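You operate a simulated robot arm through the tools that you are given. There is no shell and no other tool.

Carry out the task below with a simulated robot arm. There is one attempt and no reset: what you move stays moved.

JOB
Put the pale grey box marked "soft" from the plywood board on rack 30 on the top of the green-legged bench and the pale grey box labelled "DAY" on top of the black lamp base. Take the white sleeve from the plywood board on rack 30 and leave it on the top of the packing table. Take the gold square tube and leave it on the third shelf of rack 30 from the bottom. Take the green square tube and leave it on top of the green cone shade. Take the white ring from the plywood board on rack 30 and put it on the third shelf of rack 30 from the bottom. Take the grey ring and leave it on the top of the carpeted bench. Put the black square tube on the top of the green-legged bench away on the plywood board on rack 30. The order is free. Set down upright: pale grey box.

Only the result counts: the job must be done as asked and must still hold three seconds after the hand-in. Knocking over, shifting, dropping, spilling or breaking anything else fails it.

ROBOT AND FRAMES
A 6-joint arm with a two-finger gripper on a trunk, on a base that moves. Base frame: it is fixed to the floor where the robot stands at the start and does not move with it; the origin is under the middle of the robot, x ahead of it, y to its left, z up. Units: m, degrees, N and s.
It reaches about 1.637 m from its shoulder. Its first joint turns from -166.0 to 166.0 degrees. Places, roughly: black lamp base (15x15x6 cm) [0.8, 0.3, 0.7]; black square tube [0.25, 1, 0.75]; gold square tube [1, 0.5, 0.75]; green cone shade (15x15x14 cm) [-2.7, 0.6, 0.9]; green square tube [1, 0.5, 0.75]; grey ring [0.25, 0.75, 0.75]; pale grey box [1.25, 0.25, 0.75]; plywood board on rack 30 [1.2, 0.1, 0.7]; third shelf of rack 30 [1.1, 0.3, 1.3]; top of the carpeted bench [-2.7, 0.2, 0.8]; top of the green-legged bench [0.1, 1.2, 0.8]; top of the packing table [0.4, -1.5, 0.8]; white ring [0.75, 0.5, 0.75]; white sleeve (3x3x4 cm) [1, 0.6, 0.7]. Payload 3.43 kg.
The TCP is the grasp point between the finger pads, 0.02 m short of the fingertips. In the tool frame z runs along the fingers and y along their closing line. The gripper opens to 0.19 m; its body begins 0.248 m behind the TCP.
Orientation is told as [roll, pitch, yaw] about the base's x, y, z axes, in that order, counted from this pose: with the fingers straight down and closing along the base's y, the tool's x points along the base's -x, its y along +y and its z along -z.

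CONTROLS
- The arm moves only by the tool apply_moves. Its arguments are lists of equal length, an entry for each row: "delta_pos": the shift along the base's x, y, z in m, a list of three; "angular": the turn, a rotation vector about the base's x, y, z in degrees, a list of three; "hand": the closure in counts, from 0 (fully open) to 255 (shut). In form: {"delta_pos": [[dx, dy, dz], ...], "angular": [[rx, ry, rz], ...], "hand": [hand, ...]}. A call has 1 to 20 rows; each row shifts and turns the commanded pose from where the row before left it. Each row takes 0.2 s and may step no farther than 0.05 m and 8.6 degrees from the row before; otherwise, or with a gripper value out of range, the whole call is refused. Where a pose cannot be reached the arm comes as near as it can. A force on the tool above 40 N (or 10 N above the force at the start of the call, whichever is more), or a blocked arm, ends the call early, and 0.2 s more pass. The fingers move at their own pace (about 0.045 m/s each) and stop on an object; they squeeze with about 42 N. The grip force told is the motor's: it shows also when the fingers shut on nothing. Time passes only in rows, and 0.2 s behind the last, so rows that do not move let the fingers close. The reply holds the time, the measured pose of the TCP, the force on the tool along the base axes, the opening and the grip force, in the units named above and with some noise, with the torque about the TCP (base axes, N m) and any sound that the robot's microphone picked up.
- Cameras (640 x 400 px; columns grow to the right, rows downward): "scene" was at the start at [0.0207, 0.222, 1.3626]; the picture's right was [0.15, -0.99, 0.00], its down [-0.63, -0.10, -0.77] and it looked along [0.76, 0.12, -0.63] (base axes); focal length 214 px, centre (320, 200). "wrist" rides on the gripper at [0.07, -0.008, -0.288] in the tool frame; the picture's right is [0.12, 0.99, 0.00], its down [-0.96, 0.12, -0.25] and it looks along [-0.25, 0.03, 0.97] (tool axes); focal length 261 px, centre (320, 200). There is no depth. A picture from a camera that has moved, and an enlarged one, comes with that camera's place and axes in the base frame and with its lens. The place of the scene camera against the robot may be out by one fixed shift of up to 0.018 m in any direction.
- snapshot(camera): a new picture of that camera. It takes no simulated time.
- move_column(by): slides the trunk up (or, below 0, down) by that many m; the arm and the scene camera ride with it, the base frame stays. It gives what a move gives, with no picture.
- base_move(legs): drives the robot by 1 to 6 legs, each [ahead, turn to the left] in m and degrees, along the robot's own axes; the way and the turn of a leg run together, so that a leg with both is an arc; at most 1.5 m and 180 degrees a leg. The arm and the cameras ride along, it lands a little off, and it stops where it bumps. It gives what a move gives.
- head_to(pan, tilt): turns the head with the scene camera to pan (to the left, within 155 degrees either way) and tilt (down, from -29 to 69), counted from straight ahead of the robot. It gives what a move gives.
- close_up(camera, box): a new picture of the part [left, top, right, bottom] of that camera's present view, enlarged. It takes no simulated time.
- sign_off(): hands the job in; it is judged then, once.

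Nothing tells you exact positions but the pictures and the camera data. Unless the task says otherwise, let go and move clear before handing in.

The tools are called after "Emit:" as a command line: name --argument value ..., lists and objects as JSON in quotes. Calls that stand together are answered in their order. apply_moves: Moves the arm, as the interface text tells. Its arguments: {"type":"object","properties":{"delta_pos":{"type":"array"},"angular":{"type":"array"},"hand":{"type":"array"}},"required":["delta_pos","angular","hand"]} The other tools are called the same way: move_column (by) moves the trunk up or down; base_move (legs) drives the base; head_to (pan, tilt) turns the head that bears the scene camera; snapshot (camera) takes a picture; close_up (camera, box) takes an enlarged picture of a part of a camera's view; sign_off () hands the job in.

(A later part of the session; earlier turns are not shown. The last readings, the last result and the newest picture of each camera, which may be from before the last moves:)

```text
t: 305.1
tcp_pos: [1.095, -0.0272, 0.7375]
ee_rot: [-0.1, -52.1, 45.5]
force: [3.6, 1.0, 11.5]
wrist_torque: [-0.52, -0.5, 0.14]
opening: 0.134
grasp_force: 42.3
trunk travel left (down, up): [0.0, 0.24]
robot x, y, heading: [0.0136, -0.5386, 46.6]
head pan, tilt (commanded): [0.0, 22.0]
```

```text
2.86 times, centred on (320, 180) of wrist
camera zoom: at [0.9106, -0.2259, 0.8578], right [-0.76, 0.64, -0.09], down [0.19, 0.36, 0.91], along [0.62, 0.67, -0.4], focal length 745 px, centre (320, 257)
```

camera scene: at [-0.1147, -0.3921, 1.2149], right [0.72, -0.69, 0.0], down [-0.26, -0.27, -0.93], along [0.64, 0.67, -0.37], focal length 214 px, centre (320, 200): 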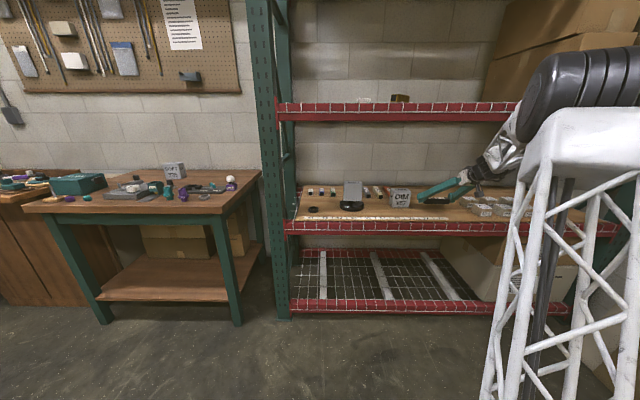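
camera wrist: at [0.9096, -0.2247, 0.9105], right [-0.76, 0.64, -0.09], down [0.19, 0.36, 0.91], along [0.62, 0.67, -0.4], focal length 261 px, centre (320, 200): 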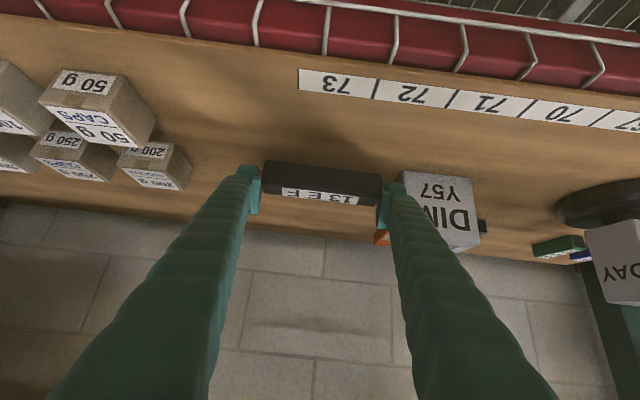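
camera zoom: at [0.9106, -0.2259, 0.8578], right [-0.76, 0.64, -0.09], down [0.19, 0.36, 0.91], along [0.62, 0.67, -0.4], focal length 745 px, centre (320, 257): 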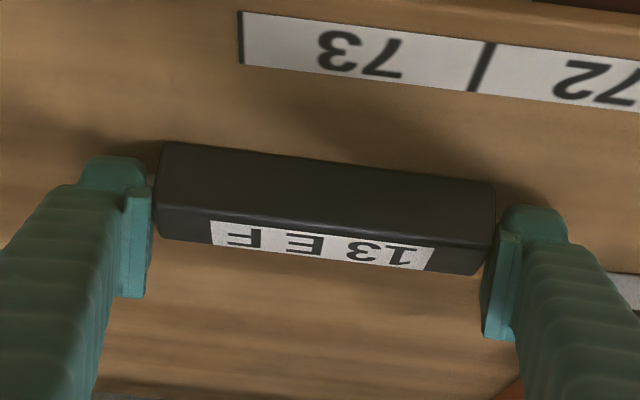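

Contact with the board. Opening just enough to release.

Emit:
apply_moves --delta_pos '[[0, 0, 0.001], [0, 0, 0], [0, 0, 0], [0, 0, 0], [0, 0, 0]]' --angular '[[0, 0, 0], [0, 0, 0], [0, 0, 0], [0, 0, 0], [0, 0, 0]]' --hand '[80, 70, 60, 50, 50]'

Emit:
close_up --camera "wrist" --box '[220, 110, 420, 250]'

```text
t: 306.3
tcp_pos: [1.0942, -0.0267, 0.736]
ee_rot: [0.0, -52.0, 45.5]
force: [0.4, 0.6, 0.2]
wrist_torque: [-0.01, 0.03, 0.03]
opening: 0.1528
grasp_force: 0.1
trunk travel left (down, up): [0.0, 0.24]
robot x, y, heading: [0.0111, -0.5351, 46.3]
head pan, tilt (commanded): [0.0, 22.0]
```

```text
2.86 times, centred on (320, 180) of wrist
camera zoom: at [0.9111, -0.2257, 0.8573], right [-0.76, 0.64, -0.09], down [0.2, 0.36, 0.91], along [0.62, 0.67, -0.4], focal length 745 px, centre (320, 257)
```

zoom: 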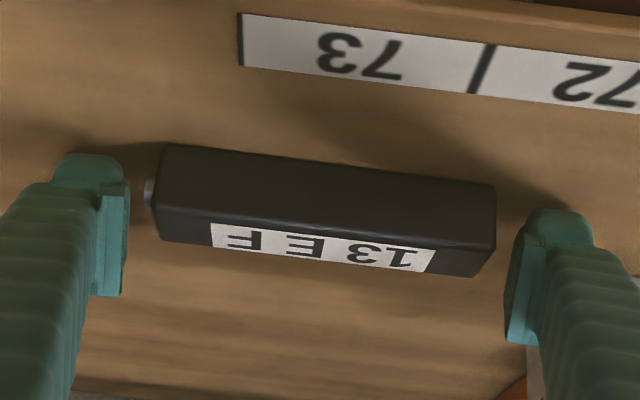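

Released. Lifting off and backing out.

Emit:
apply_moves --delta_pos '[[0, 0, 0.015], [0, 0, 0.03], [-0.02, -0.02, 0.03], [-0.032, -0.032, 0.02], [-0.032, -0.032, 0.02], [-0.032, -0.032, 0.02], [-0.032, -0.032, 0.02], [-0.03, -0.03, 0.03]]' --angular '[[0, 0, 0], [0, 0, 0], [0, 0, 0], [0, 0, 0], [0, 0, 0], [0, 0, 0], [0, 0, 0], [0, 0, 0]]' --hand '[50, 50, 50, 50, 50, 50, 50, 50]'

Emit:
snapshot --camera "wrist"

Emit:
close_up --camera "scene" --box '[280, 80, 560, 230]'

```text
refused: row 8 steps farther than a row can; nothing moved
```

```text
taken
camera wrist: at [0.9111, -0.2257, 0.8573], right [-0.76, 0.64, -0.09], down [0.2, 0.36, 0.91], along [0.62, 0.67, -0.4], focal length 261 px, centre (320, 200)
```

wrist: 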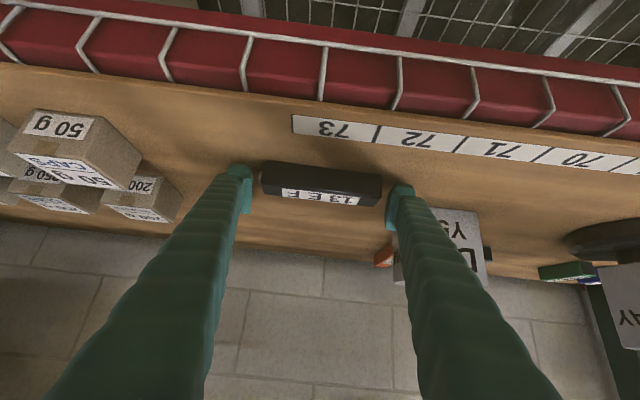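

```text
2.29 times, centred on (420, 155) of scene
camera zoom: at [-0.1142, -0.3919, 1.2149], right [0.72, -0.69, 0.0], down [-0.26, -0.27, -0.93], along [0.64, 0.67, -0.37], focal length 490 px, centre (91, 303)
```

zoom: 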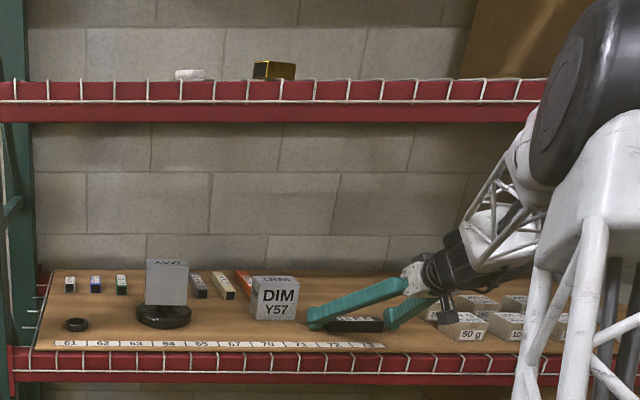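

Emit:
apply_moves --delta_pos '[[0, 0, 0.015], [0, 0, 0.03], [-0.02, -0.02, 0.03], [-0.032, -0.032, 0.02], [-0.032, -0.032, 0.02], [-0.032, -0.032, 0.02], [-0.032, -0.032, 0.01]]' --angular '[[0, 0, 0], [0, 0, 0], [0, 0, 0], [0, 0, 0], [0, 0, 0], [0, 0, 0], [0, 0, 0]]' --hand '[50, 50, 50, 50, 50, 50, 50]'

Emit:
snapshot --camera "wrist"

Emit:
close_up --camera "scene" --box '[280, 150, 480, 230]'

Emit:
close_up --camera "scene" --box '[340, 80, 440, 130]'

```text
t: 307.9
tcp_pos: [0.9466, -0.1732, 0.8788]
ee_rot: [0.1, -51.9, 45.5]
force: [0.6, 0.9, -1.9]
wrist_torque: [0.08, -0.06, 0.08]
opening: 0.1526
grasp_force: 0.1
trunk travel left (down, up): [0.0, 0.24]
robot x, y, heading: [0.0095, -0.5358, 46.4]
head pan, tilt (commanded): [0.0, 22.0]
```

```text
taken
camera wrist: at [0.7637, -0.3725, 0.9991], right [-0.76, 0.64, -0.09], down [0.2, 0.36, 0.91], along [0.62, 0.67, -0.4], focal length 261 px, centre (320, 200)
```

wrist: 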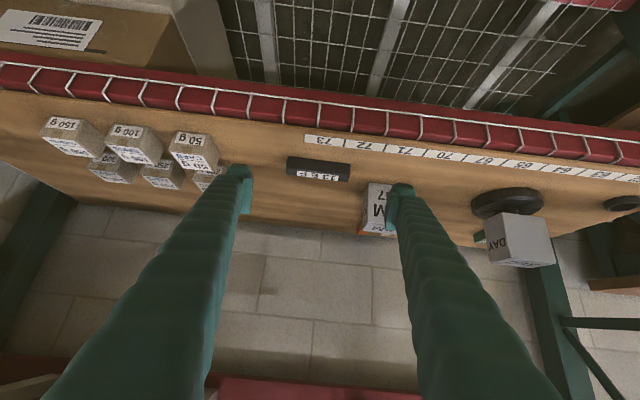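

```text
3.20 times, centred on (380, 190) of scene
camera zoom: at [-0.1138, -0.3917, 1.2149], right [0.72, -0.69, 0.0], down [-0.26, -0.27, -0.93], along [0.64, 0.67, -0.38], focal length 686 px, centre (128, 232)
```

zoom: 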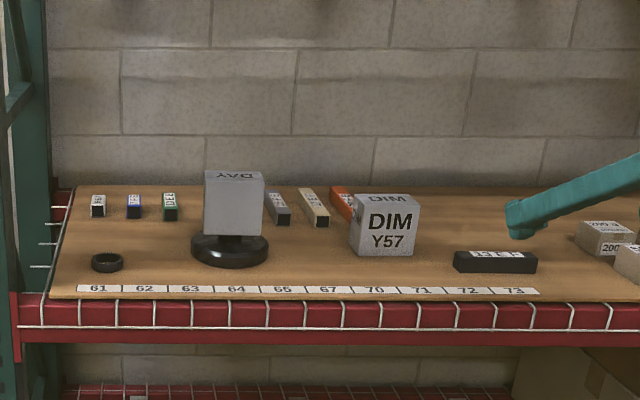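

```text
6.40 times, centred on (390, 105) of scene
camera zoom: at [-0.1138, -0.3917, 1.2149], right [0.72, -0.69, 0.0], down [-0.26, -0.27, -0.93], along [0.64, 0.67, -0.38], focal length 1373 px, centre (-128, 808)
```

zoom: 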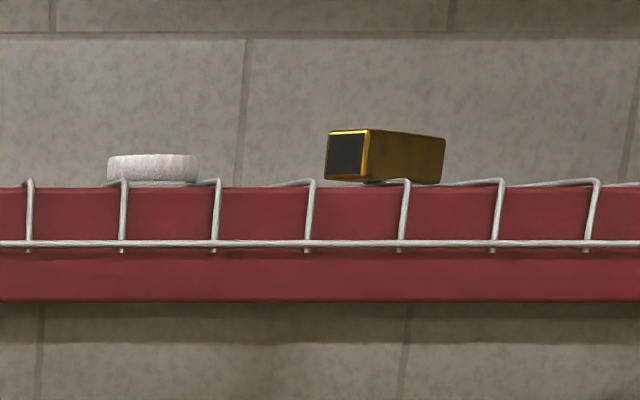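

Black tube is on the board. Next the green tube: since DAY is in front of it, I'll approach it sideways, with the tool pointing left along the rack and gripping it by its ends. First I turn the tool in free space, then move the base forward.

Emit:
apply_moves --delta_pos '[[-0.027, 0.0078, -0.0041], [-0.027, 0.0078, -0.0041], [-0.027, 0.0078, -0.0041], [-0.027, 0.0078, -0.0041], [-0.027, 0.0078, -0.0041], [-0.027, 0.0078, -0.0041], [-0.027, 0.0078, -0.0041], [-0.027, 0.0078, -0.0041], [-0.027, 0.0078, -0.0041], [-0.027, 0.0078, -0.0041], [-0.027, 0.0078, -0.0041], [-0.027, 0.0078, -0.0041]]' --angular '[[0, 0, 7.53], [0, 0, 7.53], [0, 0, 7.53], [0, 0, 7.53], [0, 0, 7.53], [0, 0, 7.53], [0, 0, 7.53], [0, 0, 7.53], [0, 0, 7.53], [0, 0, 7.53], [0, 0, 7.53], [0, 0, 7.53]]' --hand '[80, 80, 80, 80, 80, 80, 80, 80, 80, 80, 80, 80]'

Emit:
snapshot --camera "scene"

Emit:
snapshot --camera "wrist"

```text
t: 310.5
tcp_pos: [0.6234, -0.0796, 0.831]
ee_rot: [0.0, -51.9, 136.0]
force: [-0.1, 0.0, -0.2]
wrist_torque: [0.03, -0.07, -0.06]
opening: 0.1304
grasp_force: 0.2
trunk travel left (down, up): [0.0, 0.24]
robot x, y, heading: [0.0105, -0.5391, 46.4]
head pan, tilt (commanded): [0.0, 22.0]
```

```text
taken
camera scene: at [-0.1144, -0.3921, 1.215], right [0.72, -0.69, 0.0], down [-0.26, -0.27, -0.93], along [0.64, 0.67, -0.37], focal length 214 px, centre (320, 200)
```

scene: 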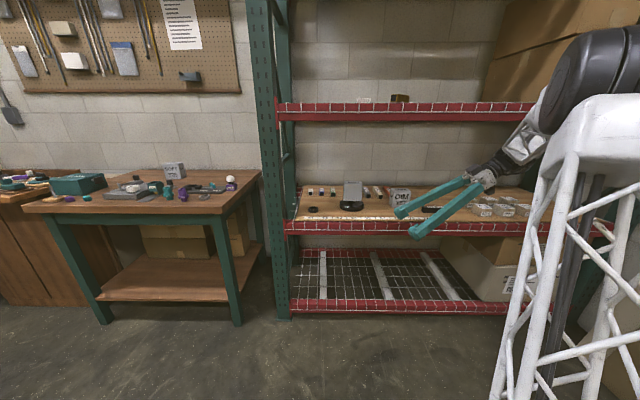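

```text
taken
camera wrist: at [0.8217, -0.2622, 0.9514], right [-0.64, -0.76, -0.09], down [-0.37, 0.19, 0.91], along [-0.68, 0.61, -0.4], focal length 261 px, centre (320, 200)
```

wrist: 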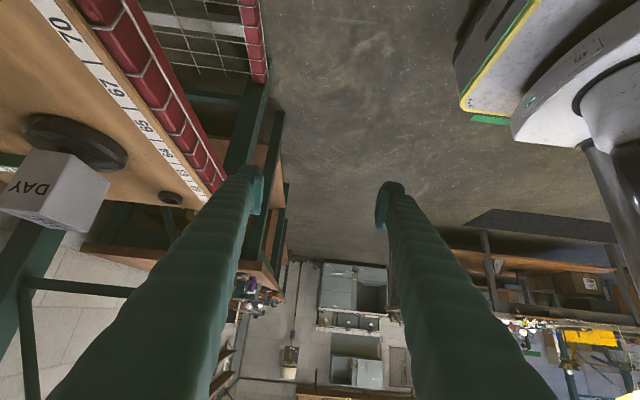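

Emit:
apply_moves --delta_pos '[[0, 0, -0.018]]' --angular '[[0, 0, 0]]' --hand '[80]'

Emit:
base_move --legs '[[0.25, 0]]'

Emit:
head_to --pan -15 --tilt 15

Emit:
snapshot --camera "scene"

Emit:
snapshot --camera "wrist"

```text
t: 310.9
tcp_pos: [0.6226, -0.0817, 0.8125]
ee_rot: [0.0, -52.0, 136.0]
force: [0.0, -0.1, 0.4]
wrist_torque: [-0.04, -0.08, -0.03]
opening: 0.1302
grasp_force: 0.1
trunk travel left (down, up): [0.0, 0.24]
robot x, y, heading: [0.013, -0.5366, 46.4]
head pan, tilt (commanded): [0.0, 22.0]
```

```text
t: 312.7
tcp_pos: [0.7952, 0.0966, 0.8122]
ee_rot: [0.0, -52.0, 135.8]
force: [0.1, -0.2, -0.4]
wrist_torque: [-0.04, -0.04, -0.03]
opening: 0.1302
grasp_force: 0.0
trunk travel left (down, up): [0.0, 0.24]
robot x, y, heading: [0.1818, -0.3568, 46.3]
head pan, tilt (commanded): [0.0, 22.0]
```

```text
t: 313.5
tcp_pos: [0.7954, 0.098, 0.8122]
ee_rot: [0.0, -52.1, 135.8]
force: [0.1, 0.8, 0.3]
wrist_torque: [-0.01, -0.03, -0.01]
opening: 0.1305
grasp_force: 0.1
trunk travel left (down, up): [0.0, 0.24]
robot x, y, heading: [0.1785, -0.3593, 46.2]
head pan, tilt (commanded): [-15.0, 15.0]
```

```text
taken
camera scene: at [0.0735, -0.2302, 1.2263], right [0.52, -0.85, 0.0], down [-0.22, -0.13, -0.97], along [0.83, 0.5, -0.26], focal length 214 px, centre (320, 200)
```

scene: 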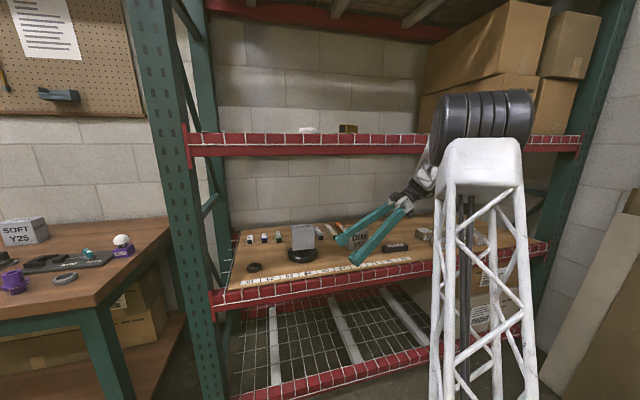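

```text
taken
camera wrist: at [0.9938, -0.085, 0.9334], right [-0.64, -0.76, -0.09], down [-0.37, 0.19, 0.91], along [-0.68, 0.62, -0.4], focal length 261 px, centre (320, 200)
```

wrist: 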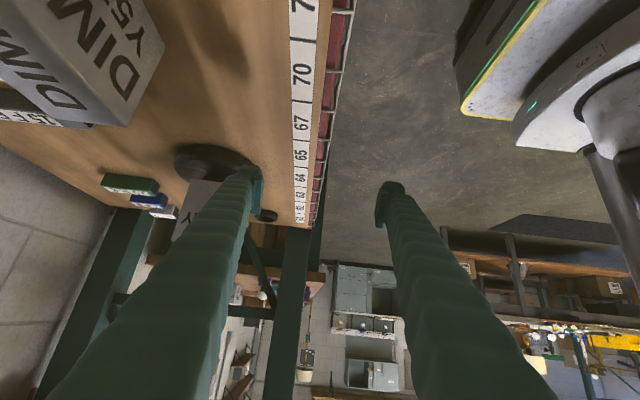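

Moving deeper between DAY and DIM at this height, then left behind DAY.

Emit:
apply_moves --delta_pos '[[0.0322, 0.0328, 0], [0.0322, 0.0328, 0], [0.0322, 0.0328, 0], [0.0322, 0.0328, 0], [0.0322, 0.0328, 0], [0.0322, 0.0328, 0], [0.0322, 0.0328, 0]]' --angular '[[0, 0, 0], [0, 0, 0], [0, 0, 0], [0, 0, 0], [0, 0, 0], [0, 0, 0], [0, 0, 0]]' --hand '[80, 80, 80, 80, 80, 80, 80]'

Emit:
snapshot --camera "wrist"

Emit:
snapshot --camera "scene"

```text
t: 315.1
tcp_pos: [1.0217, 0.3303, 0.8113]
ee_rot: [-0.1, -52.0, 135.8]
force: [-1.3, -0.4, 1.6]
wrist_torque: [-0.11, -0.21, -0.12]
opening: 0.1303
grasp_force: 0.1
trunk travel left (down, up): [0.0, 0.24]
robot x, y, heading: [0.1821, -0.3575, 46.5]
head pan, tilt (commanded): [-15.0, 15.0]
```

```text
taken
camera wrist: at [1.2204, 0.1468, 0.9332], right [-0.64, -0.76, -0.09], down [-0.37, 0.19, 0.91], along [-0.68, 0.62, -0.4], focal length 261 px, centre (320, 200)
```

wrist: 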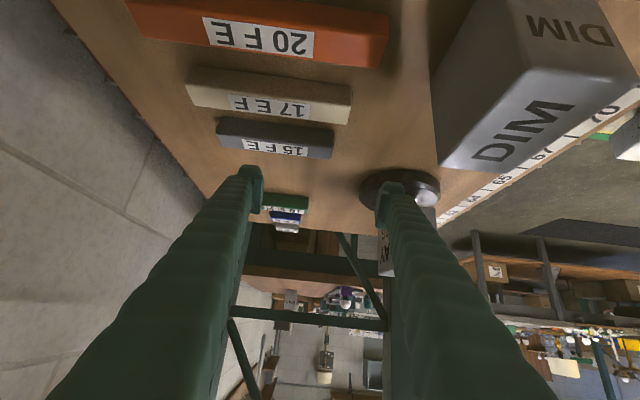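

```text
taken
camera scene: at [0.0733, -0.2305, 1.2262], right [0.52, -0.85, 0.0], down [-0.22, -0.13, -0.97], along [0.83, 0.5, -0.26], focal length 214 px, centre (320, 200)
```

scene: 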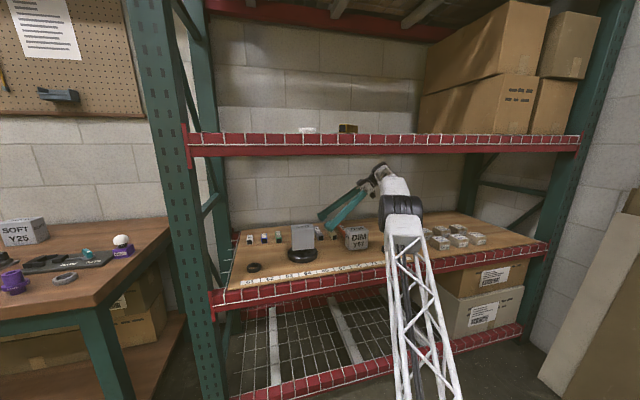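

Emit:
apply_moves --delta_pos '[[0.0085, 0.0115, 0], [0.012, 0.035, 0], [-0.0125, 0.048, 0], [-0.0125, 0.048, 0]]' --angular '[[0, 0, 0], [0, 0, 0], [0, 0, 0], [0, 0, 0]]' --hand '[80, 80, 80, 80]'

Emit:
snapshot --camera "wrist"

Emit:
close_up --camera "wrist" --box '[220, 130, 420, 250]'

```text
t: 316.1
tcp_pos: [0.9943, 0.4564, 0.8036]
ee_rot: [-0.1, -52.0, 135.7]
force: [0.7, -0.9, -0.2]
wrist_torque: [0.06, 0.04, -0.04]
opening: 0.1306
grasp_force: 0.0
out of reach, approached as far as the arm can: row 2, 3, 4
trunk travel left (down, up): [0.0, 0.24]
robot x, y, heading: [0.1795, -0.3531, 46.3]
head pan, tilt (commanded): [-15.0, 15.0]
```

```text
taken
camera wrist: at [1.192, 0.2732, 0.9265], right [-0.64, -0.76, -0.09], down [-0.37, 0.19, 0.91], along [-0.68, 0.62, -0.4], focal length 261 px, centre (320, 200)
```

wrist: 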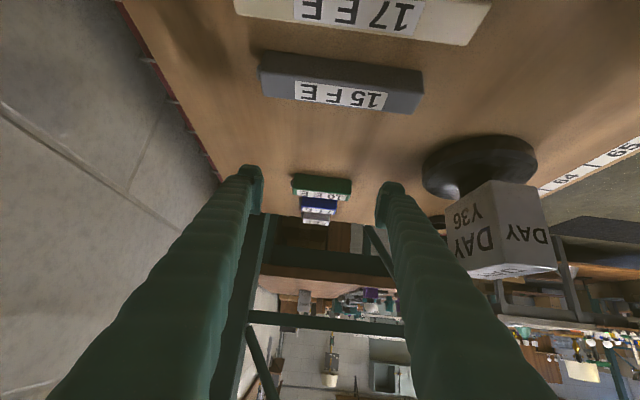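

```text
3.20 times, centred on (320, 190) of wrist
camera zoom: at [1.192, 0.2732, 0.9265], right [-0.64, -0.76, -0.09], down [-0.37, 0.19, 0.91], along [-0.68, 0.62, -0.4], focal length 834 px, centre (320, 232)
```

zoom: 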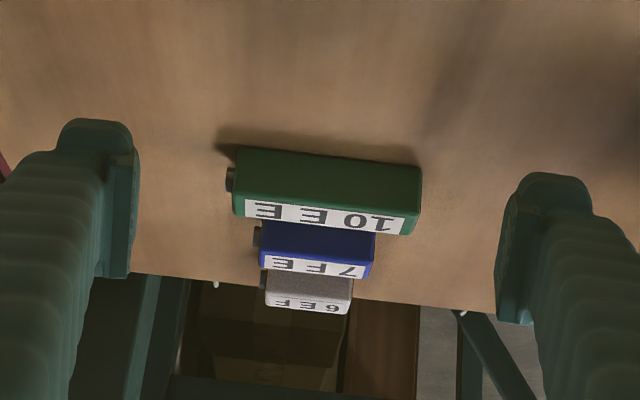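

The green tube (10EE) sits between the fingers' lines, centre about (0.877, 0.560). Descending onto it along the tool axis.

Emit:
apply_moves --delta_pos '[[-0.029, 0.0258, -0.0155], [-0.029, 0.0258, -0.0155], [-0.029, 0.0258, -0.0155], [-0.0285, 0.0255, -0.0155], [0, 0, 0]]' --angular '[[0, 0, 0], [0, 0, 0], [0, 0, 0], [0, 0, 0], [0, 0, 0]]' --hand '[80, 80, 80, 80, 80]'

Emit:
close_up --camera "wrist" --box '[220, 110, 420, 250]'

Emit:
snapshot --camera "scene"

```text
t: 317.3
tcp_pos: [0.8776, 0.556, 0.7379]
ee_rot: [0.0, -52.1, 135.8]
force: [-0.4, 0.4, 0.4]
wrist_torque: [-0.04, 0.04, -0.01]
opening: 0.1302
grasp_force: 0.1
trunk travel left (down, up): [0.0, 0.24]
robot x, y, heading: [0.1832, -0.3555, 46.2]
head pan, tilt (commanded): [-15.0, 15.0]
```

```text
2.86 times, centred on (320, 180) of wrist
camera zoom: at [1.0764, 0.3747, 0.86], right [-0.64, -0.76, -0.09], down [-0.37, 0.19, 0.91], along [-0.68, 0.62, -0.4], focal length 745 px, centre (320, 257)
```

zoom: 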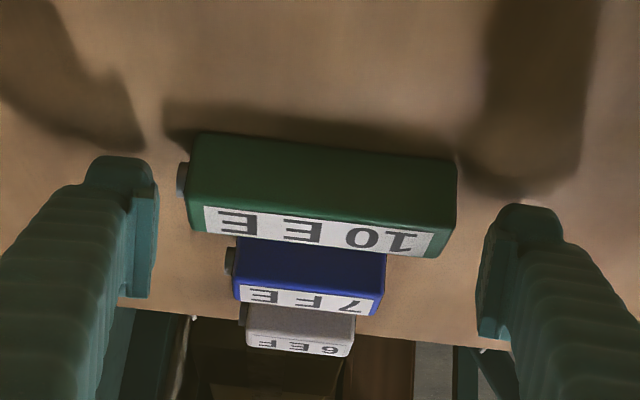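

```text
taken
camera scene: at [0.0735, -0.2301, 1.2263], right [0.52, -0.85, 0.0], down [-0.22, -0.13, -0.97], along [0.83, 0.5, -0.26], focal length 214 px, centre (320, 200)
```

scene: 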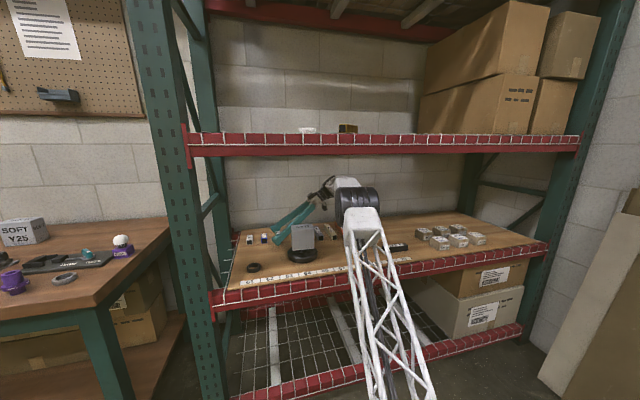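

Aligned. Closing on the green tube's ends.

Emit:
apply_moves --delta_pos '[[0, 0, -0.002], [0, 0, 0], [0, 0, 0], [0, 0, 0], [0, 0, 0], [0, 0, 0]]' --angular '[[0, 0, 0], [0, 0, 0], [0, 0, 0], [0, 0, 0], [0, 0, 0], [0, 0, 0]]' --hand '[80, 110, 255, 255, 255, 255]'

Emit:
apply_moves --delta_pos '[[0, 0, 0.006], [0, 0, 0.012], [0, 0, 0.015], [0, 0, 0]]' --angular '[[0, 0, 0], [0, 0, 0], [0, 0, 0], [0, 0, 0]]' --hand '[255, 255, 255, 255]'

Emit:
close_up --camera "wrist" --box '[220, 110, 420, 250]'

```text
t: 318.7
tcp_pos: [0.878, 0.5577, 0.7371]
ee_rot: [-0.1, -52.0, 135.7]
force: [0.2, 1.3, -0.1]
wrist_torque: [0.02, 0.02, 0.04]
opening: 0.1043
grasp_force: 42.4
trunk travel left (down, up): [0.0, 0.24]
robot x, y, heading: [0.1829, -0.3582, 46.2]
head pan, tilt (commanded): [-15.0, 15.0]
```

```text
t: 319.7
tcp_pos: [0.8768, 0.5578, 0.7715]
ee_rot: [0.1, -52.0, 135.7]
force: [-0.7, -0.1, -1.2]
wrist_torque: [-0.02, 0.0, 0.02]
opening: 0.1045
grasp_force: 42.0
trunk travel left (down, up): [0.0, 0.24]
robot x, y, heading: [0.1813, -0.3566, 46.4]
head pan, tilt (commanded): [-15.0, 15.0]
```

```text
2.86 times, centred on (320, 180) of wrist
camera zoom: at [1.0763, 0.3763, 0.8928], right [-0.64, -0.76, -0.09], down [-0.36, 0.19, 0.91], along [-0.68, 0.62, -0.4], focal length 745 px, centre (320, 257)
```

zoom: 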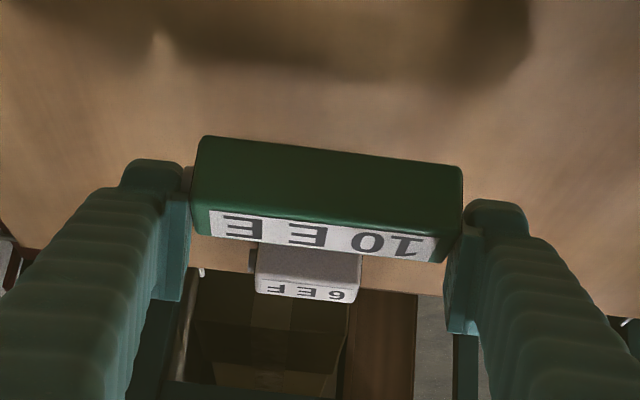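

Green tube is held. Retracing the path out.

Emit:
apply_moves --delta_pos '[[0.029, -0.0258, 0.011], [0.029, -0.0258, 0.011], [0.029, -0.0258, 0.011], [0.0285, -0.0255, 0.009], [0.0125, -0.048, 0], [0.0125, -0.048, 0], [0.003, -0.03, 0], [-0.01, -0.0125, 0]]' --angular '[[0, 0, 0], [0, 0, 0], [0, 0, 0], [0, 0, 0], [0, 0, 0], [0, 0, 0], [0, 0, 0], [0, 0, 0]]' --hand '[255, 255, 255, 255, 255, 255, 255, 255]'

Emit:
snapshot --camera "wrist"

Emit:
snapshot --camera "scene"

```text
t: 321.5
tcp_pos: [1.013, 0.3167, 0.8131]
ee_rot: [0.1, -52.1, 135.7]
force: [-0.3, 0.3, -1.0]
wrist_torque: [0.08, 0.12, 0.04]
opening: 0.1043
grasp_force: 42.0
trunk travel left (down, up): [0.0, 0.24]
robot x, y, heading: [0.1831, -0.3594, 46.2]
head pan, tilt (commanded): [-15.0, 15.0]
```

```text
taken
camera wrist: at [1.2114, 0.1342, 0.9334], right [-0.64, -0.76, -0.09], down [-0.36, 0.19, 0.91], along [-0.68, 0.62, -0.4], focal length 261 px, centre (320, 200)
```

wrist: 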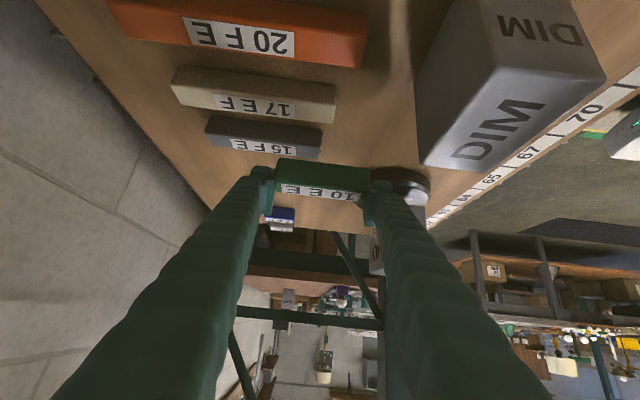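

```text
taken
camera scene: at [0.0738, -0.2301, 1.2263], right [0.52, -0.85, 0.0], down [-0.22, -0.13, -0.97], along [0.83, 0.5, -0.26], focal length 214 px, centre (320, 200)
```

scene: 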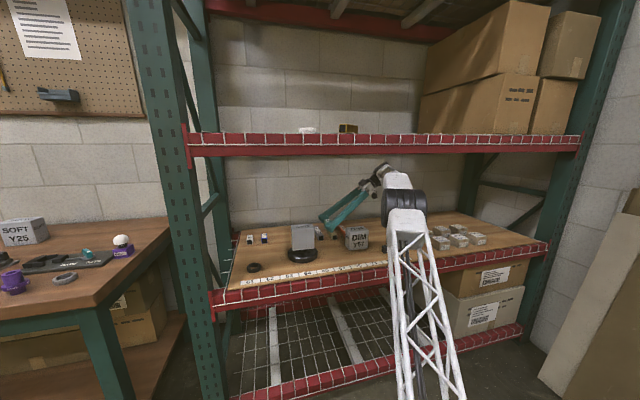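

Emit:
apply_moves --delta_pos '[[-0.0322, -0.0328, 0], [-0.0322, -0.0328, 0], [-0.0322, -0.0328, 0], [-0.0322, -0.0328, 0], [-0.0322, -0.0328, 0], [-0.0322, -0.0328, 0], [-0.0322, -0.0328, 0]]' --angular '[[0, 0, 0], [0, 0, 0], [0, 0, 0], [0, 0, 0], [0, 0, 0], [0, 0, 0], [0, 0, 0]]' --hand '[255, 255, 255, 255, 255, 255, 255]'

Emit:
base_move --legs '[[-0.4, 0]]'

Emit:
snapshot --camera "wrist"

Emit:
snapshot --camera "scene"

```text
t: 323.1
tcp_pos: [0.786, 0.0877, 0.8135]
ee_rot: [0.0, -52.0, 135.7]
force: [1.0, 0.0, -1.8]
wrist_torque: [0.07, 0.17, 0.09]
opening: 0.1045
grasp_force: 42.0
trunk travel left (down, up): [0.0, 0.24]
robot x, y, heading: [0.1819, -0.3575, 46.1]
head pan, tilt (commanded): [-15.0, 15.0]
```

```text
t: 325.5
tcp_pos: [0.5149, -0.1969, 0.8135]
ee_rot: [0.0, -52.0, 135.8]
force: [0.4, -0.6, -0.5]
wrist_torque: [-0.01, 0.02, 0.0]
opening: 0.1041
grasp_force: 42.3
trunk travel left (down, up): [0.0, 0.24]
robot x, y, heading: [-0.0867, -0.6425, 46.5]
head pan, tilt (commanded): [-15.0, 15.0]
```

```text
taken
camera wrist: at [0.7133, -0.3797, 0.9348], right [-0.64, -0.76, -0.09], down [-0.37, 0.19, 0.91], along [-0.68, 0.62, -0.4], focal length 261 px, centre (320, 200)
```

wrist: 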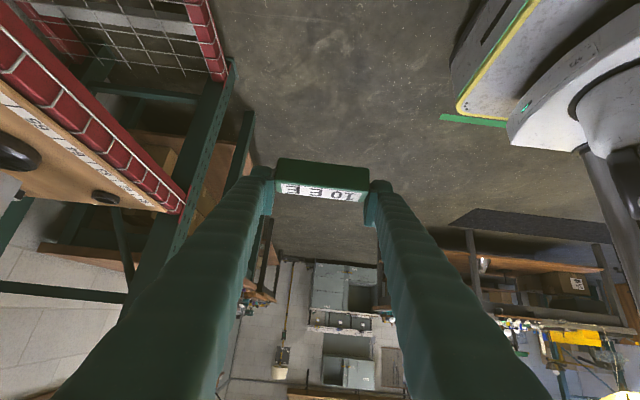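

```text
taken
camera scene: at [-0.1982, -0.5144, 1.2263], right [0.52, -0.85, 0.0], down [-0.22, -0.13, -0.97], along [0.83, 0.5, -0.26], focal length 214 px, centre (320, 200)
```

scene: 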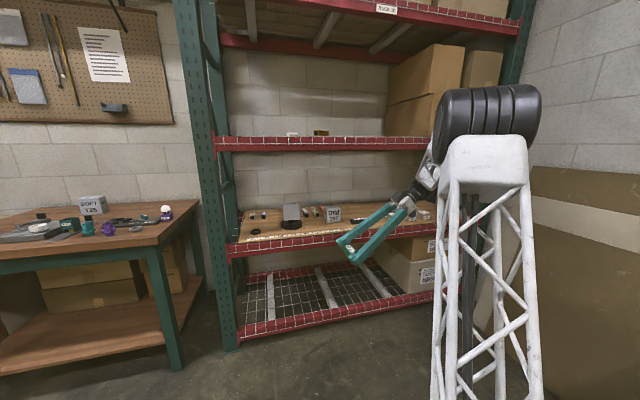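

Green tube is out. Before travelling I'll turn the tool to face forward again and raise it a little.

Emit:
apply_moves --delta_pos '[[0.006, 0.006, 0.015], [0.006, 0.006, 0.015], [0.006, 0.006, 0.015], [0.006, 0.006, 0.015], [0.006, 0.006, 0.015], [0.006, 0.006, 0.015], [0.006, 0.006, 0.015], [0.006, 0.006, 0.015], [0.006, 0.006, 0.015], [0.006, 0.006, 0.015], [0.006, 0.006, 0.015], [0.006, 0.006, 0.015]]' --angular '[[0, 0, -7.5], [0, 0, -7.5], [0, 0, -7.5], [0, 0, -7.5], [0, 0, -7.5], [0, 0, -7.5], [0, 0, -7.5], [0, 0, -7.5], [0, 0, -7.5], [0, 0, -7.5], [0, 0, -7.5], [0, 0, -7.5]]' --hand '[255, 255, 255, 255, 255, 255, 255, 255, 255, 255, 255, 255]'

Emit:
base_move --legs '[[0, 89], [1.15, 0]]'

Emit:
head_to --pan 0 --tilt 20

Emit:
snapshot --camera "scene"

```text
t: 328.1
tcp_pos: [0.587, -0.1269, 0.9936]
ee_rot: [-0.2, -52.1, 46.0]
force: [0.4, -0.1, -0.7]
wrist_torque: [0.02, 0.02, 0.04]
opening: 0.1036
grasp_force: 41.9
trunk travel left (down, up): [0.0, 0.24]
robot x, y, heading: [-0.0891, -0.6416, 46.6]
head pan, tilt (commanded): [-15.0, 15.0]
```

```text
t: 337.9
tcp_pos: [-1.3954, 0.8635, 0.9942]
ee_rot: [0.0, -51.9, 134.3]
force: [-0.3, 0.3, -0.5]
wrist_torque: [-0.01, 0.03, -0.01]
opening: 0.1031
grasp_force: 41.9
trunk travel left (down, up): [0.0, 0.24]
robot x, y, heading: [-0.9008, 0.1718, 134.6]
head pan, tilt (commanded): [-15.0, 15.0]
```

```text
t: 338.7
tcp_pos: [-1.395, 0.8644, 0.9941]
ee_rot: [0.0, -52.0, 134.3]
force: [0.4, -1.1, -0.7]
wrist_torque: [0.02, 0.0, 0.0]
opening: 0.1031
grasp_force: 41.7
trunk travel left (down, up): [0.0, 0.24]
robot x, y, heading: [-0.9001, 0.1745, 135.0]
head pan, tilt (commanded): [0.0, 20.0]
```

```text
taken
camera scene: at [-1.0656, 0.0432, 1.2182], right [0.71, 0.7, 0.0], down [0.24, -0.24, -0.94], along [-0.66, 0.67, -0.34], focal length 214 px, centre (320, 200)
```

scene: 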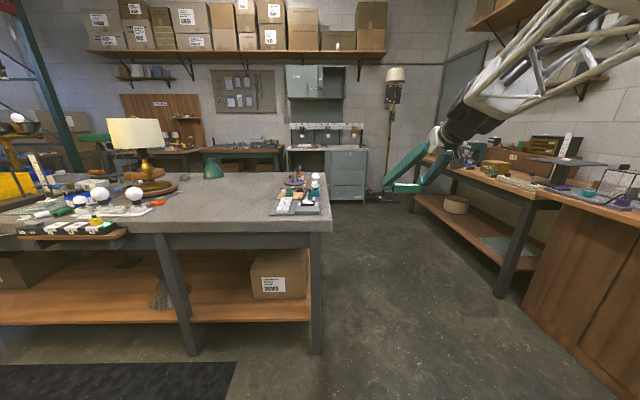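

I can see the carpeted (grey) bench with the green cone shade and a table lamp on it. I'll go around to its right short end: raise the trunk, then drive with a small jog to the right.

Emit:
move_column --by 0.15

Emit:
base_move --legs '[[0, -45], [0.5, 0], [0, 45]]'

Emit:
head_to --pan 25 --tilt 20

Emit:
snapshot --camera "scene"

Emit:
close_up --camera "scene" --box '[150, 100, 400, 250]'

```text
t: 340.5
tcp_pos: [-1.3951, 0.8644, 1.1427]
ee_rot: [0.0, -52.0, 134.3]
force: [0.5, 0.2, 0.2]
wrist_torque: [0.0, 0.0, -0.02]
opening: 0.1028
grasp_force: 42.4
trunk travel left (down, up): [-0.15, 0.09]
robot x, y, heading: [-0.8964, 0.1737, 135.0]
head pan, tilt (commanded): [0.0, 20.0]
```

```text
t: 347.8
tcp_pos: [-1.3903, 1.371, 1.1439]
ee_rot: [0.1, -52.0, 134.2]
force: [-0.4, 0.0, -1.7]
wrist_torque: [-0.03, 0.04, -0.04]
opening: 0.1026
grasp_force: 41.9
trunk travel left (down, up): [-0.15, 0.09]
robot x, y, heading: [-0.8956, 0.6806, 134.7]
head pan, tilt (commanded): [0.0, 20.0]
```

```text
t: 348.6
tcp_pos: [-1.3902, 1.3705, 1.1435]
ee_rot: [0.0, -52.0, 134.2]
force: [0.3, 0.1, -0.9]
wrist_torque: [0.0, -0.01, -0.01]
opening: 0.1023
grasp_force: 42.1
trunk travel left (down, up): [-0.15, 0.09]
robot x, y, heading: [-0.8932, 0.6826, 134.6]
head pan, tilt (commanded): [25.0, 20.0]
```

```text
taken
camera scene: at [-1.0847, 0.5153, 1.3681], right [0.35, 0.94, 0.0], down [0.32, -0.12, -0.94], along [-0.88, 0.33, -0.34], focal length 214 px, centre (320, 200)
```

scene: 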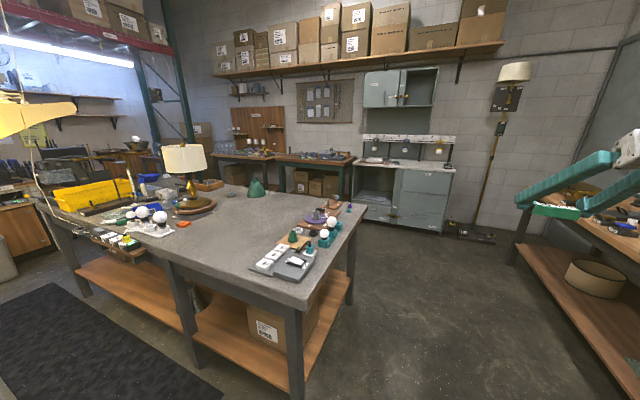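

```text
2.56 times, centred on (275, 175) of scene
camera zoom: at [-1.0847, 0.5153, 1.3681], right [0.35, 0.94, 0.0], down [0.32, -0.12, -0.94], along [-0.88, 0.33, -0.34], focal length 549 px, centre (435, 264)
```

zoom: 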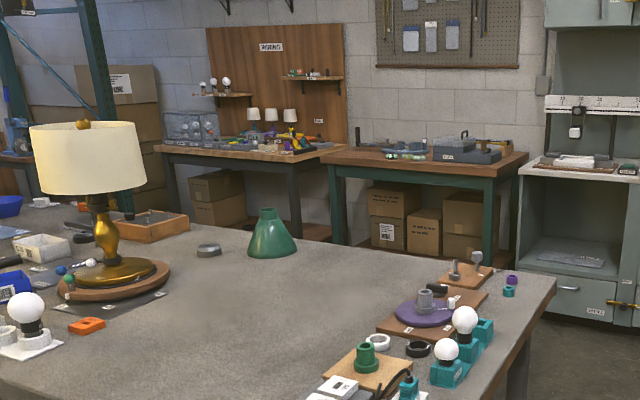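

Cone shade is at about (−2.72, 0.61), height ~14 cm with a ~5 cm top. Driving along the bench's right end, then turning left to face it.

Emit:
base_move --legs '[[1.2, 0]]'

Emit:
base_move --legs '[[0, 91]]'

Emit:
head_to --pan 0 --tilt 25

Emit:
snapshot --camera "scene"

Emit:
snapshot --camera "wrist"

```text
t: 354.6
tcp_pos: [-2.2045, 2.2252, 1.1447]
ee_rot: [0.0, -52.0, 133.4]
force: [0.2, 0.0, -0.3]
wrist_torque: [0.0, -0.01, 0.0]
opening: 0.102
grasp_force: 42.2
trunk travel left (down, up): [-0.15, 0.09]
robot x, y, heading: [-1.7193, 1.5248, 133.9]
head pan, tilt (commanded): [25.0, 20.0]
```

```text
t: 359.1
tcp_pos: [-2.4065, 1.0272, 1.1436]
ee_rot: [0.0, -52.0, -135.6]
force: [-0.5, 0.1, -0.4]
wrist_torque: [0.0, 0.03, -0.01]
opening: 0.1019
grasp_force: 42.5
trunk travel left (down, up): [-0.15, 0.09]
robot x, y, heading: [-1.721, 1.5227, -135.2]
head pan, tilt (commanded): [25.0, 20.0]
```

```text
t: 360.0
tcp_pos: [-2.4064, 1.0274, 1.1434]
ee_rot: [0.0, -52.0, -135.4]
force: [0.5, 0.2, -1.1]
wrist_torque: [0.02, 0.02, 0.02]
opening: 0.1016
grasp_force: 42.0
trunk travel left (down, up): [-0.15, 0.09]
robot x, y, heading: [-1.7195, 1.5255, -135.0]
head pan, tilt (commanded): [0.0, 25.0]
```

```text
taken
camera scene: at [-1.6051, 1.3484, 1.3601], right [-0.71, 0.71, 0.0], down [0.3, 0.3, -0.91], along [-0.64, -0.64, -0.42], focal length 214 px, centre (320, 200)
```

scene: 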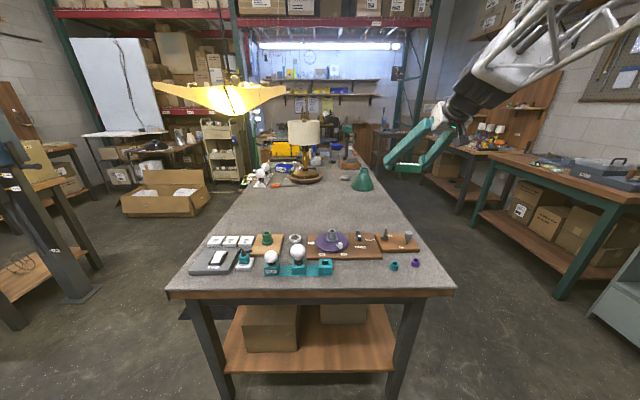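

```text
taken
camera wrist: at [-2.2204, 1.2219, 1.265], right [0.75, -0.66, -0.09], down [-0.2, -0.36, 0.91], along [-0.63, -0.66, -0.4], focal length 261 px, centre (320, 200)
```

wrist: 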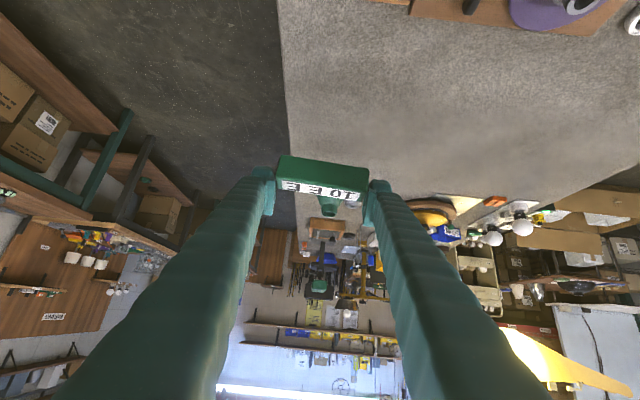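

Emit:
close_up --camera "scene" --box '[260, 110, 440, 220]'

Emit:
close_up --camera "scene" --box '[170, 160, 450, 300]'

```text
3.56 times, centred on (350, 165) of scene
camera zoom: at [-1.6051, 1.3484, 1.3601], right [-0.71, 0.71, 0.0], down [0.3, 0.3, -0.91], along [-0.64, -0.64, -0.42], focal length 763 px, centre (213, 324)
```

zoom: 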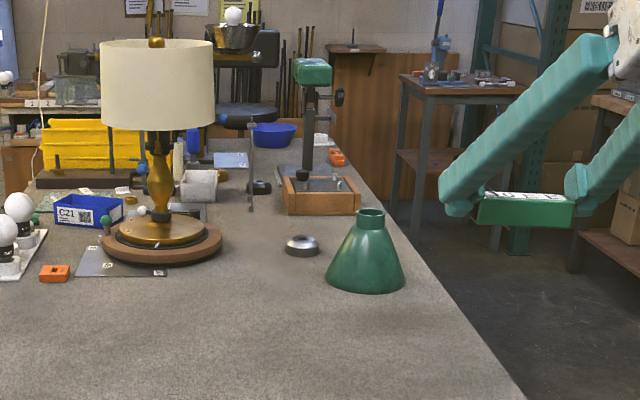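

```text
2.29 times, centred on (310, 230) of scene
camera zoom: at [-1.6051, 1.3484, 1.3601], right [-0.71, 0.71, 0.0], down [0.3, 0.3, -0.91], along [-0.64, -0.64, -0.42], focal length 490 px, centre (343, 131)
```

zoom: 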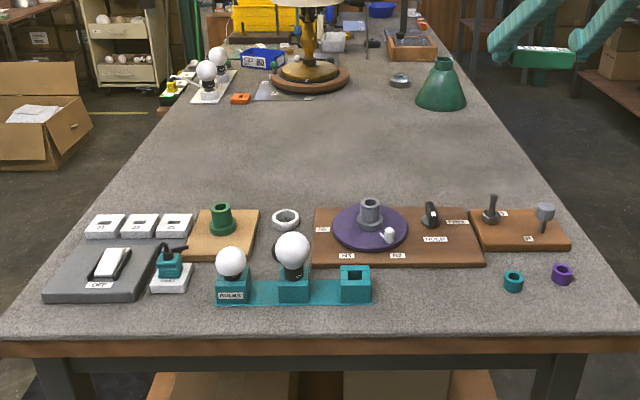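

The shade has a narrow open collar on top. I'll shift the arm to one side so the wrist camera can measure the collar's position unobstructed.

Emit:
apply_moves --delta_pos '[[-0.0007, -0.045, 0.008], [-0.0007, -0.045, 0.008], [-0.0007, -0.045, 0.008], [-0.0007, -0.045, 0.008], [-0.0007, -0.045, 0.008], [-0.0007, -0.045, 0.008]]' --angular '[[0, 0, 0], [0, 0, 0], [0, 0, 0], [0, 0, 0], [0, 0, 0], [0, 0, 0]]' --hand '[255, 255, 255, 255, 255, 255]'

Emit:
snapshot --camera "wrist"

Emit:
close_up --camera "wrist" --box '[140, 100, 340, 230]'

```text
t: 361.4
tcp_pos: [-2.4094, 0.7589, 1.1944]
ee_rot: [0.0, -52.0, -135.4]
force: [-0.3, 1.3, -0.2]
wrist_torque: [0.01, -0.05, 0.08]
opening: 0.1016
grasp_force: 42.0
trunk travel left (down, up): [-0.15, 0.09]
robot x, y, heading: [-1.7177, 1.5276, -135.1]
head pan, tilt (commanded): [0.0, 25.0]
```

```text
taken
camera wrist: at [-2.2233, 0.9538, 1.3148], right [0.75, -0.66, -0.09], down [-0.2, -0.36, 0.91], along [-0.63, -0.66, -0.4], focal length 261 px, centre (320, 200)
```

wrist: 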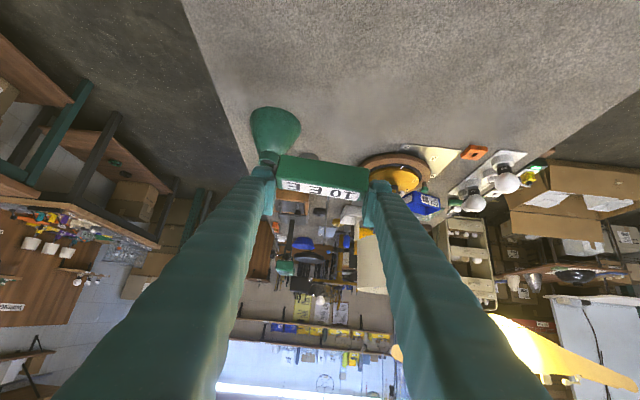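

```text
3.08 times, centred on (240, 165) of wrist
camera zoom: at [-2.2233, 0.9538, 1.3148], right [0.75, -0.66, -0.09], down [-0.2, -0.36, 0.91], along [-0.63, -0.66, -0.4], focal length 802 px, centre (566, 308)
```

zoom: 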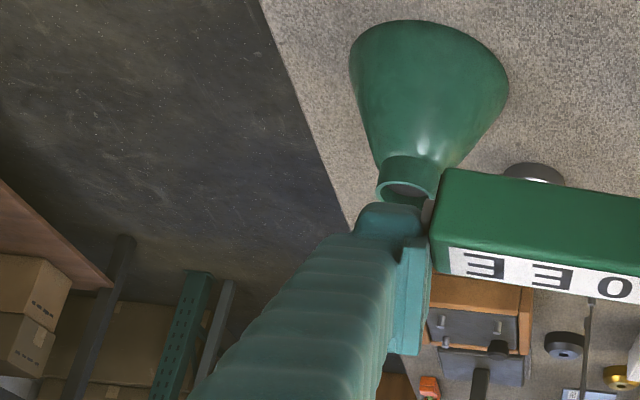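

Emit:
apply_moves --delta_pos '[[0.02, -0.038, 0], [0.02, -0.038, 0], [0.02, -0.038, 0]]' --angular '[[0, 0, 0], [0, 0, 0], [0, 0, 0]]' --hand '[255, 255, 255]'

Emit:
snapshot --camera "wrist"

Emit:
close_up --camera "wrist" --box '[100, 60, 280, 190]'

```text
t: 362.2
tcp_pos: [-2.3476, 0.6439, 1.1957]
ee_rot: [-0.1, -52.0, -135.5]
force: [0.5, 0.8, 0.3]
wrist_torque: [-0.03, -0.11, 0.1]
opening: 0.1014
grasp_force: 42.8
trunk travel left (down, up): [-0.15, 0.09]
robot x, y, heading: [-1.717, 1.529, -135.0]
head pan, tilt (commanded): [0.0, 25.0]
```

```text
taken
camera wrist: at [-2.1624, 0.8395, 1.3153], right [0.75, -0.66, -0.09], down [-0.2, -0.36, 0.91], along [-0.63, -0.66, -0.4], focal length 261 px, centre (320, 200)
```

wrist: 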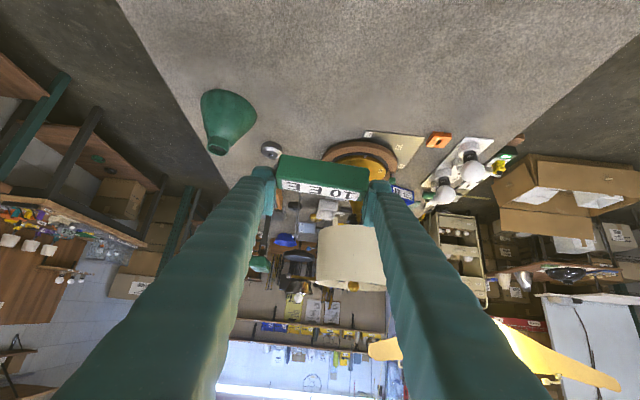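

```text
3.08 times, centred on (190, 125) of wrist
camera zoom: at [-2.1624, 0.8395, 1.3153], right [0.75, -0.66, -0.09], down [-0.2, -0.36, 0.91], along [-0.63, -0.66, -0.4], focal length 802 px, centre (720, 431)
```

zoom: 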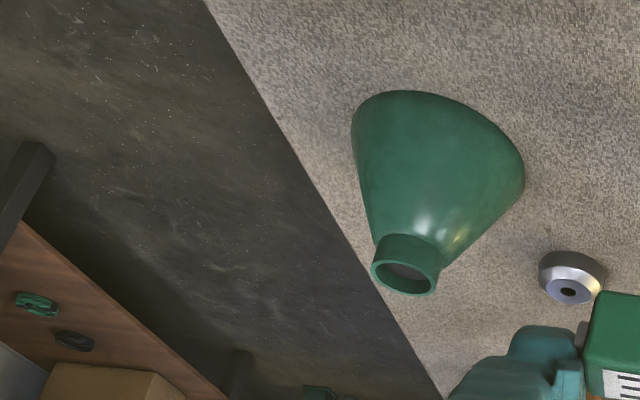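

I can see the collar clearly now. For a better fix I'll view it from the other side as well.

Emit:
apply_moves --delta_pos '[[-0.0341, 0.0335, 0], [-0.0341, 0.0335, 0], [-0.0341, 0.0335, 0], [-0.0341, 0.0335, 0], [-0.0341, 0.0335, 0], [-0.0341, 0.0335, 0], [-0.0341, 0.0335, 0], [-0.0341, 0.0335, 0], [-0.0341, 0.0335, 0], [-0.0341, 0.0335, 0], [-0.0341, 0.0335, 0]]' --angular '[[0, 0, 0], [0, 0, 0], [0, 0, 0], [0, 0, 0], [0, 0, 0], [0, 0, 0], [0, 0, 0], [0, 0, 0], [0, 0, 0], [0, 0, 0], [0, 0, 0]]' --hand '[255, 255, 255, 255, 255, 255, 255, 255, 255, 255, 255]'

Emit:
snapshot --camera "wrist"

Emit:
close_up --camera "wrist" --box '[360, 90, 540, 220]'

```text
t: 364.6
tcp_pos: [-2.7257, 1.0117, 1.1941]
ee_rot: [0.0, -52.1, -135.5]
force: [0.9, -0.6, -0.8]
wrist_torque: [0.12, 0.02, -0.13]
opening: 0.1014
grasp_force: 41.4
trunk travel left (down, up): [-0.15, 0.09]
robot x, y, heading: [-1.7192, 1.5244, -135.1]
head pan, tilt (commanded): [0.0, 25.0]
```

```text
taken
camera wrist: at [-2.5396, 1.2058, 1.3154], right [0.75, -0.66, -0.09], down [-0.2, -0.36, 0.91], along [-0.63, -0.66, -0.4], focal length 261 px, centre (320, 200)
```

wrist: 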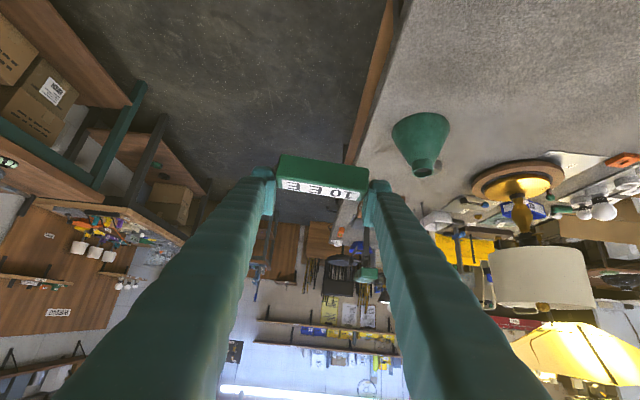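

```text
3.08 times, centred on (450, 155) of wrist
camera zoom: at [-2.5396, 1.2058, 1.3154], right [0.75, -0.66, -0.09], down [-0.2, -0.36, 0.91], along [-0.63, -0.66, -0.4], focal length 802 px, centre (-80, 338)
```

zoom: 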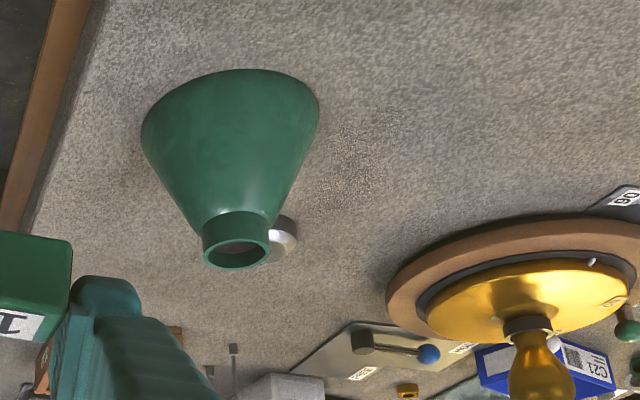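

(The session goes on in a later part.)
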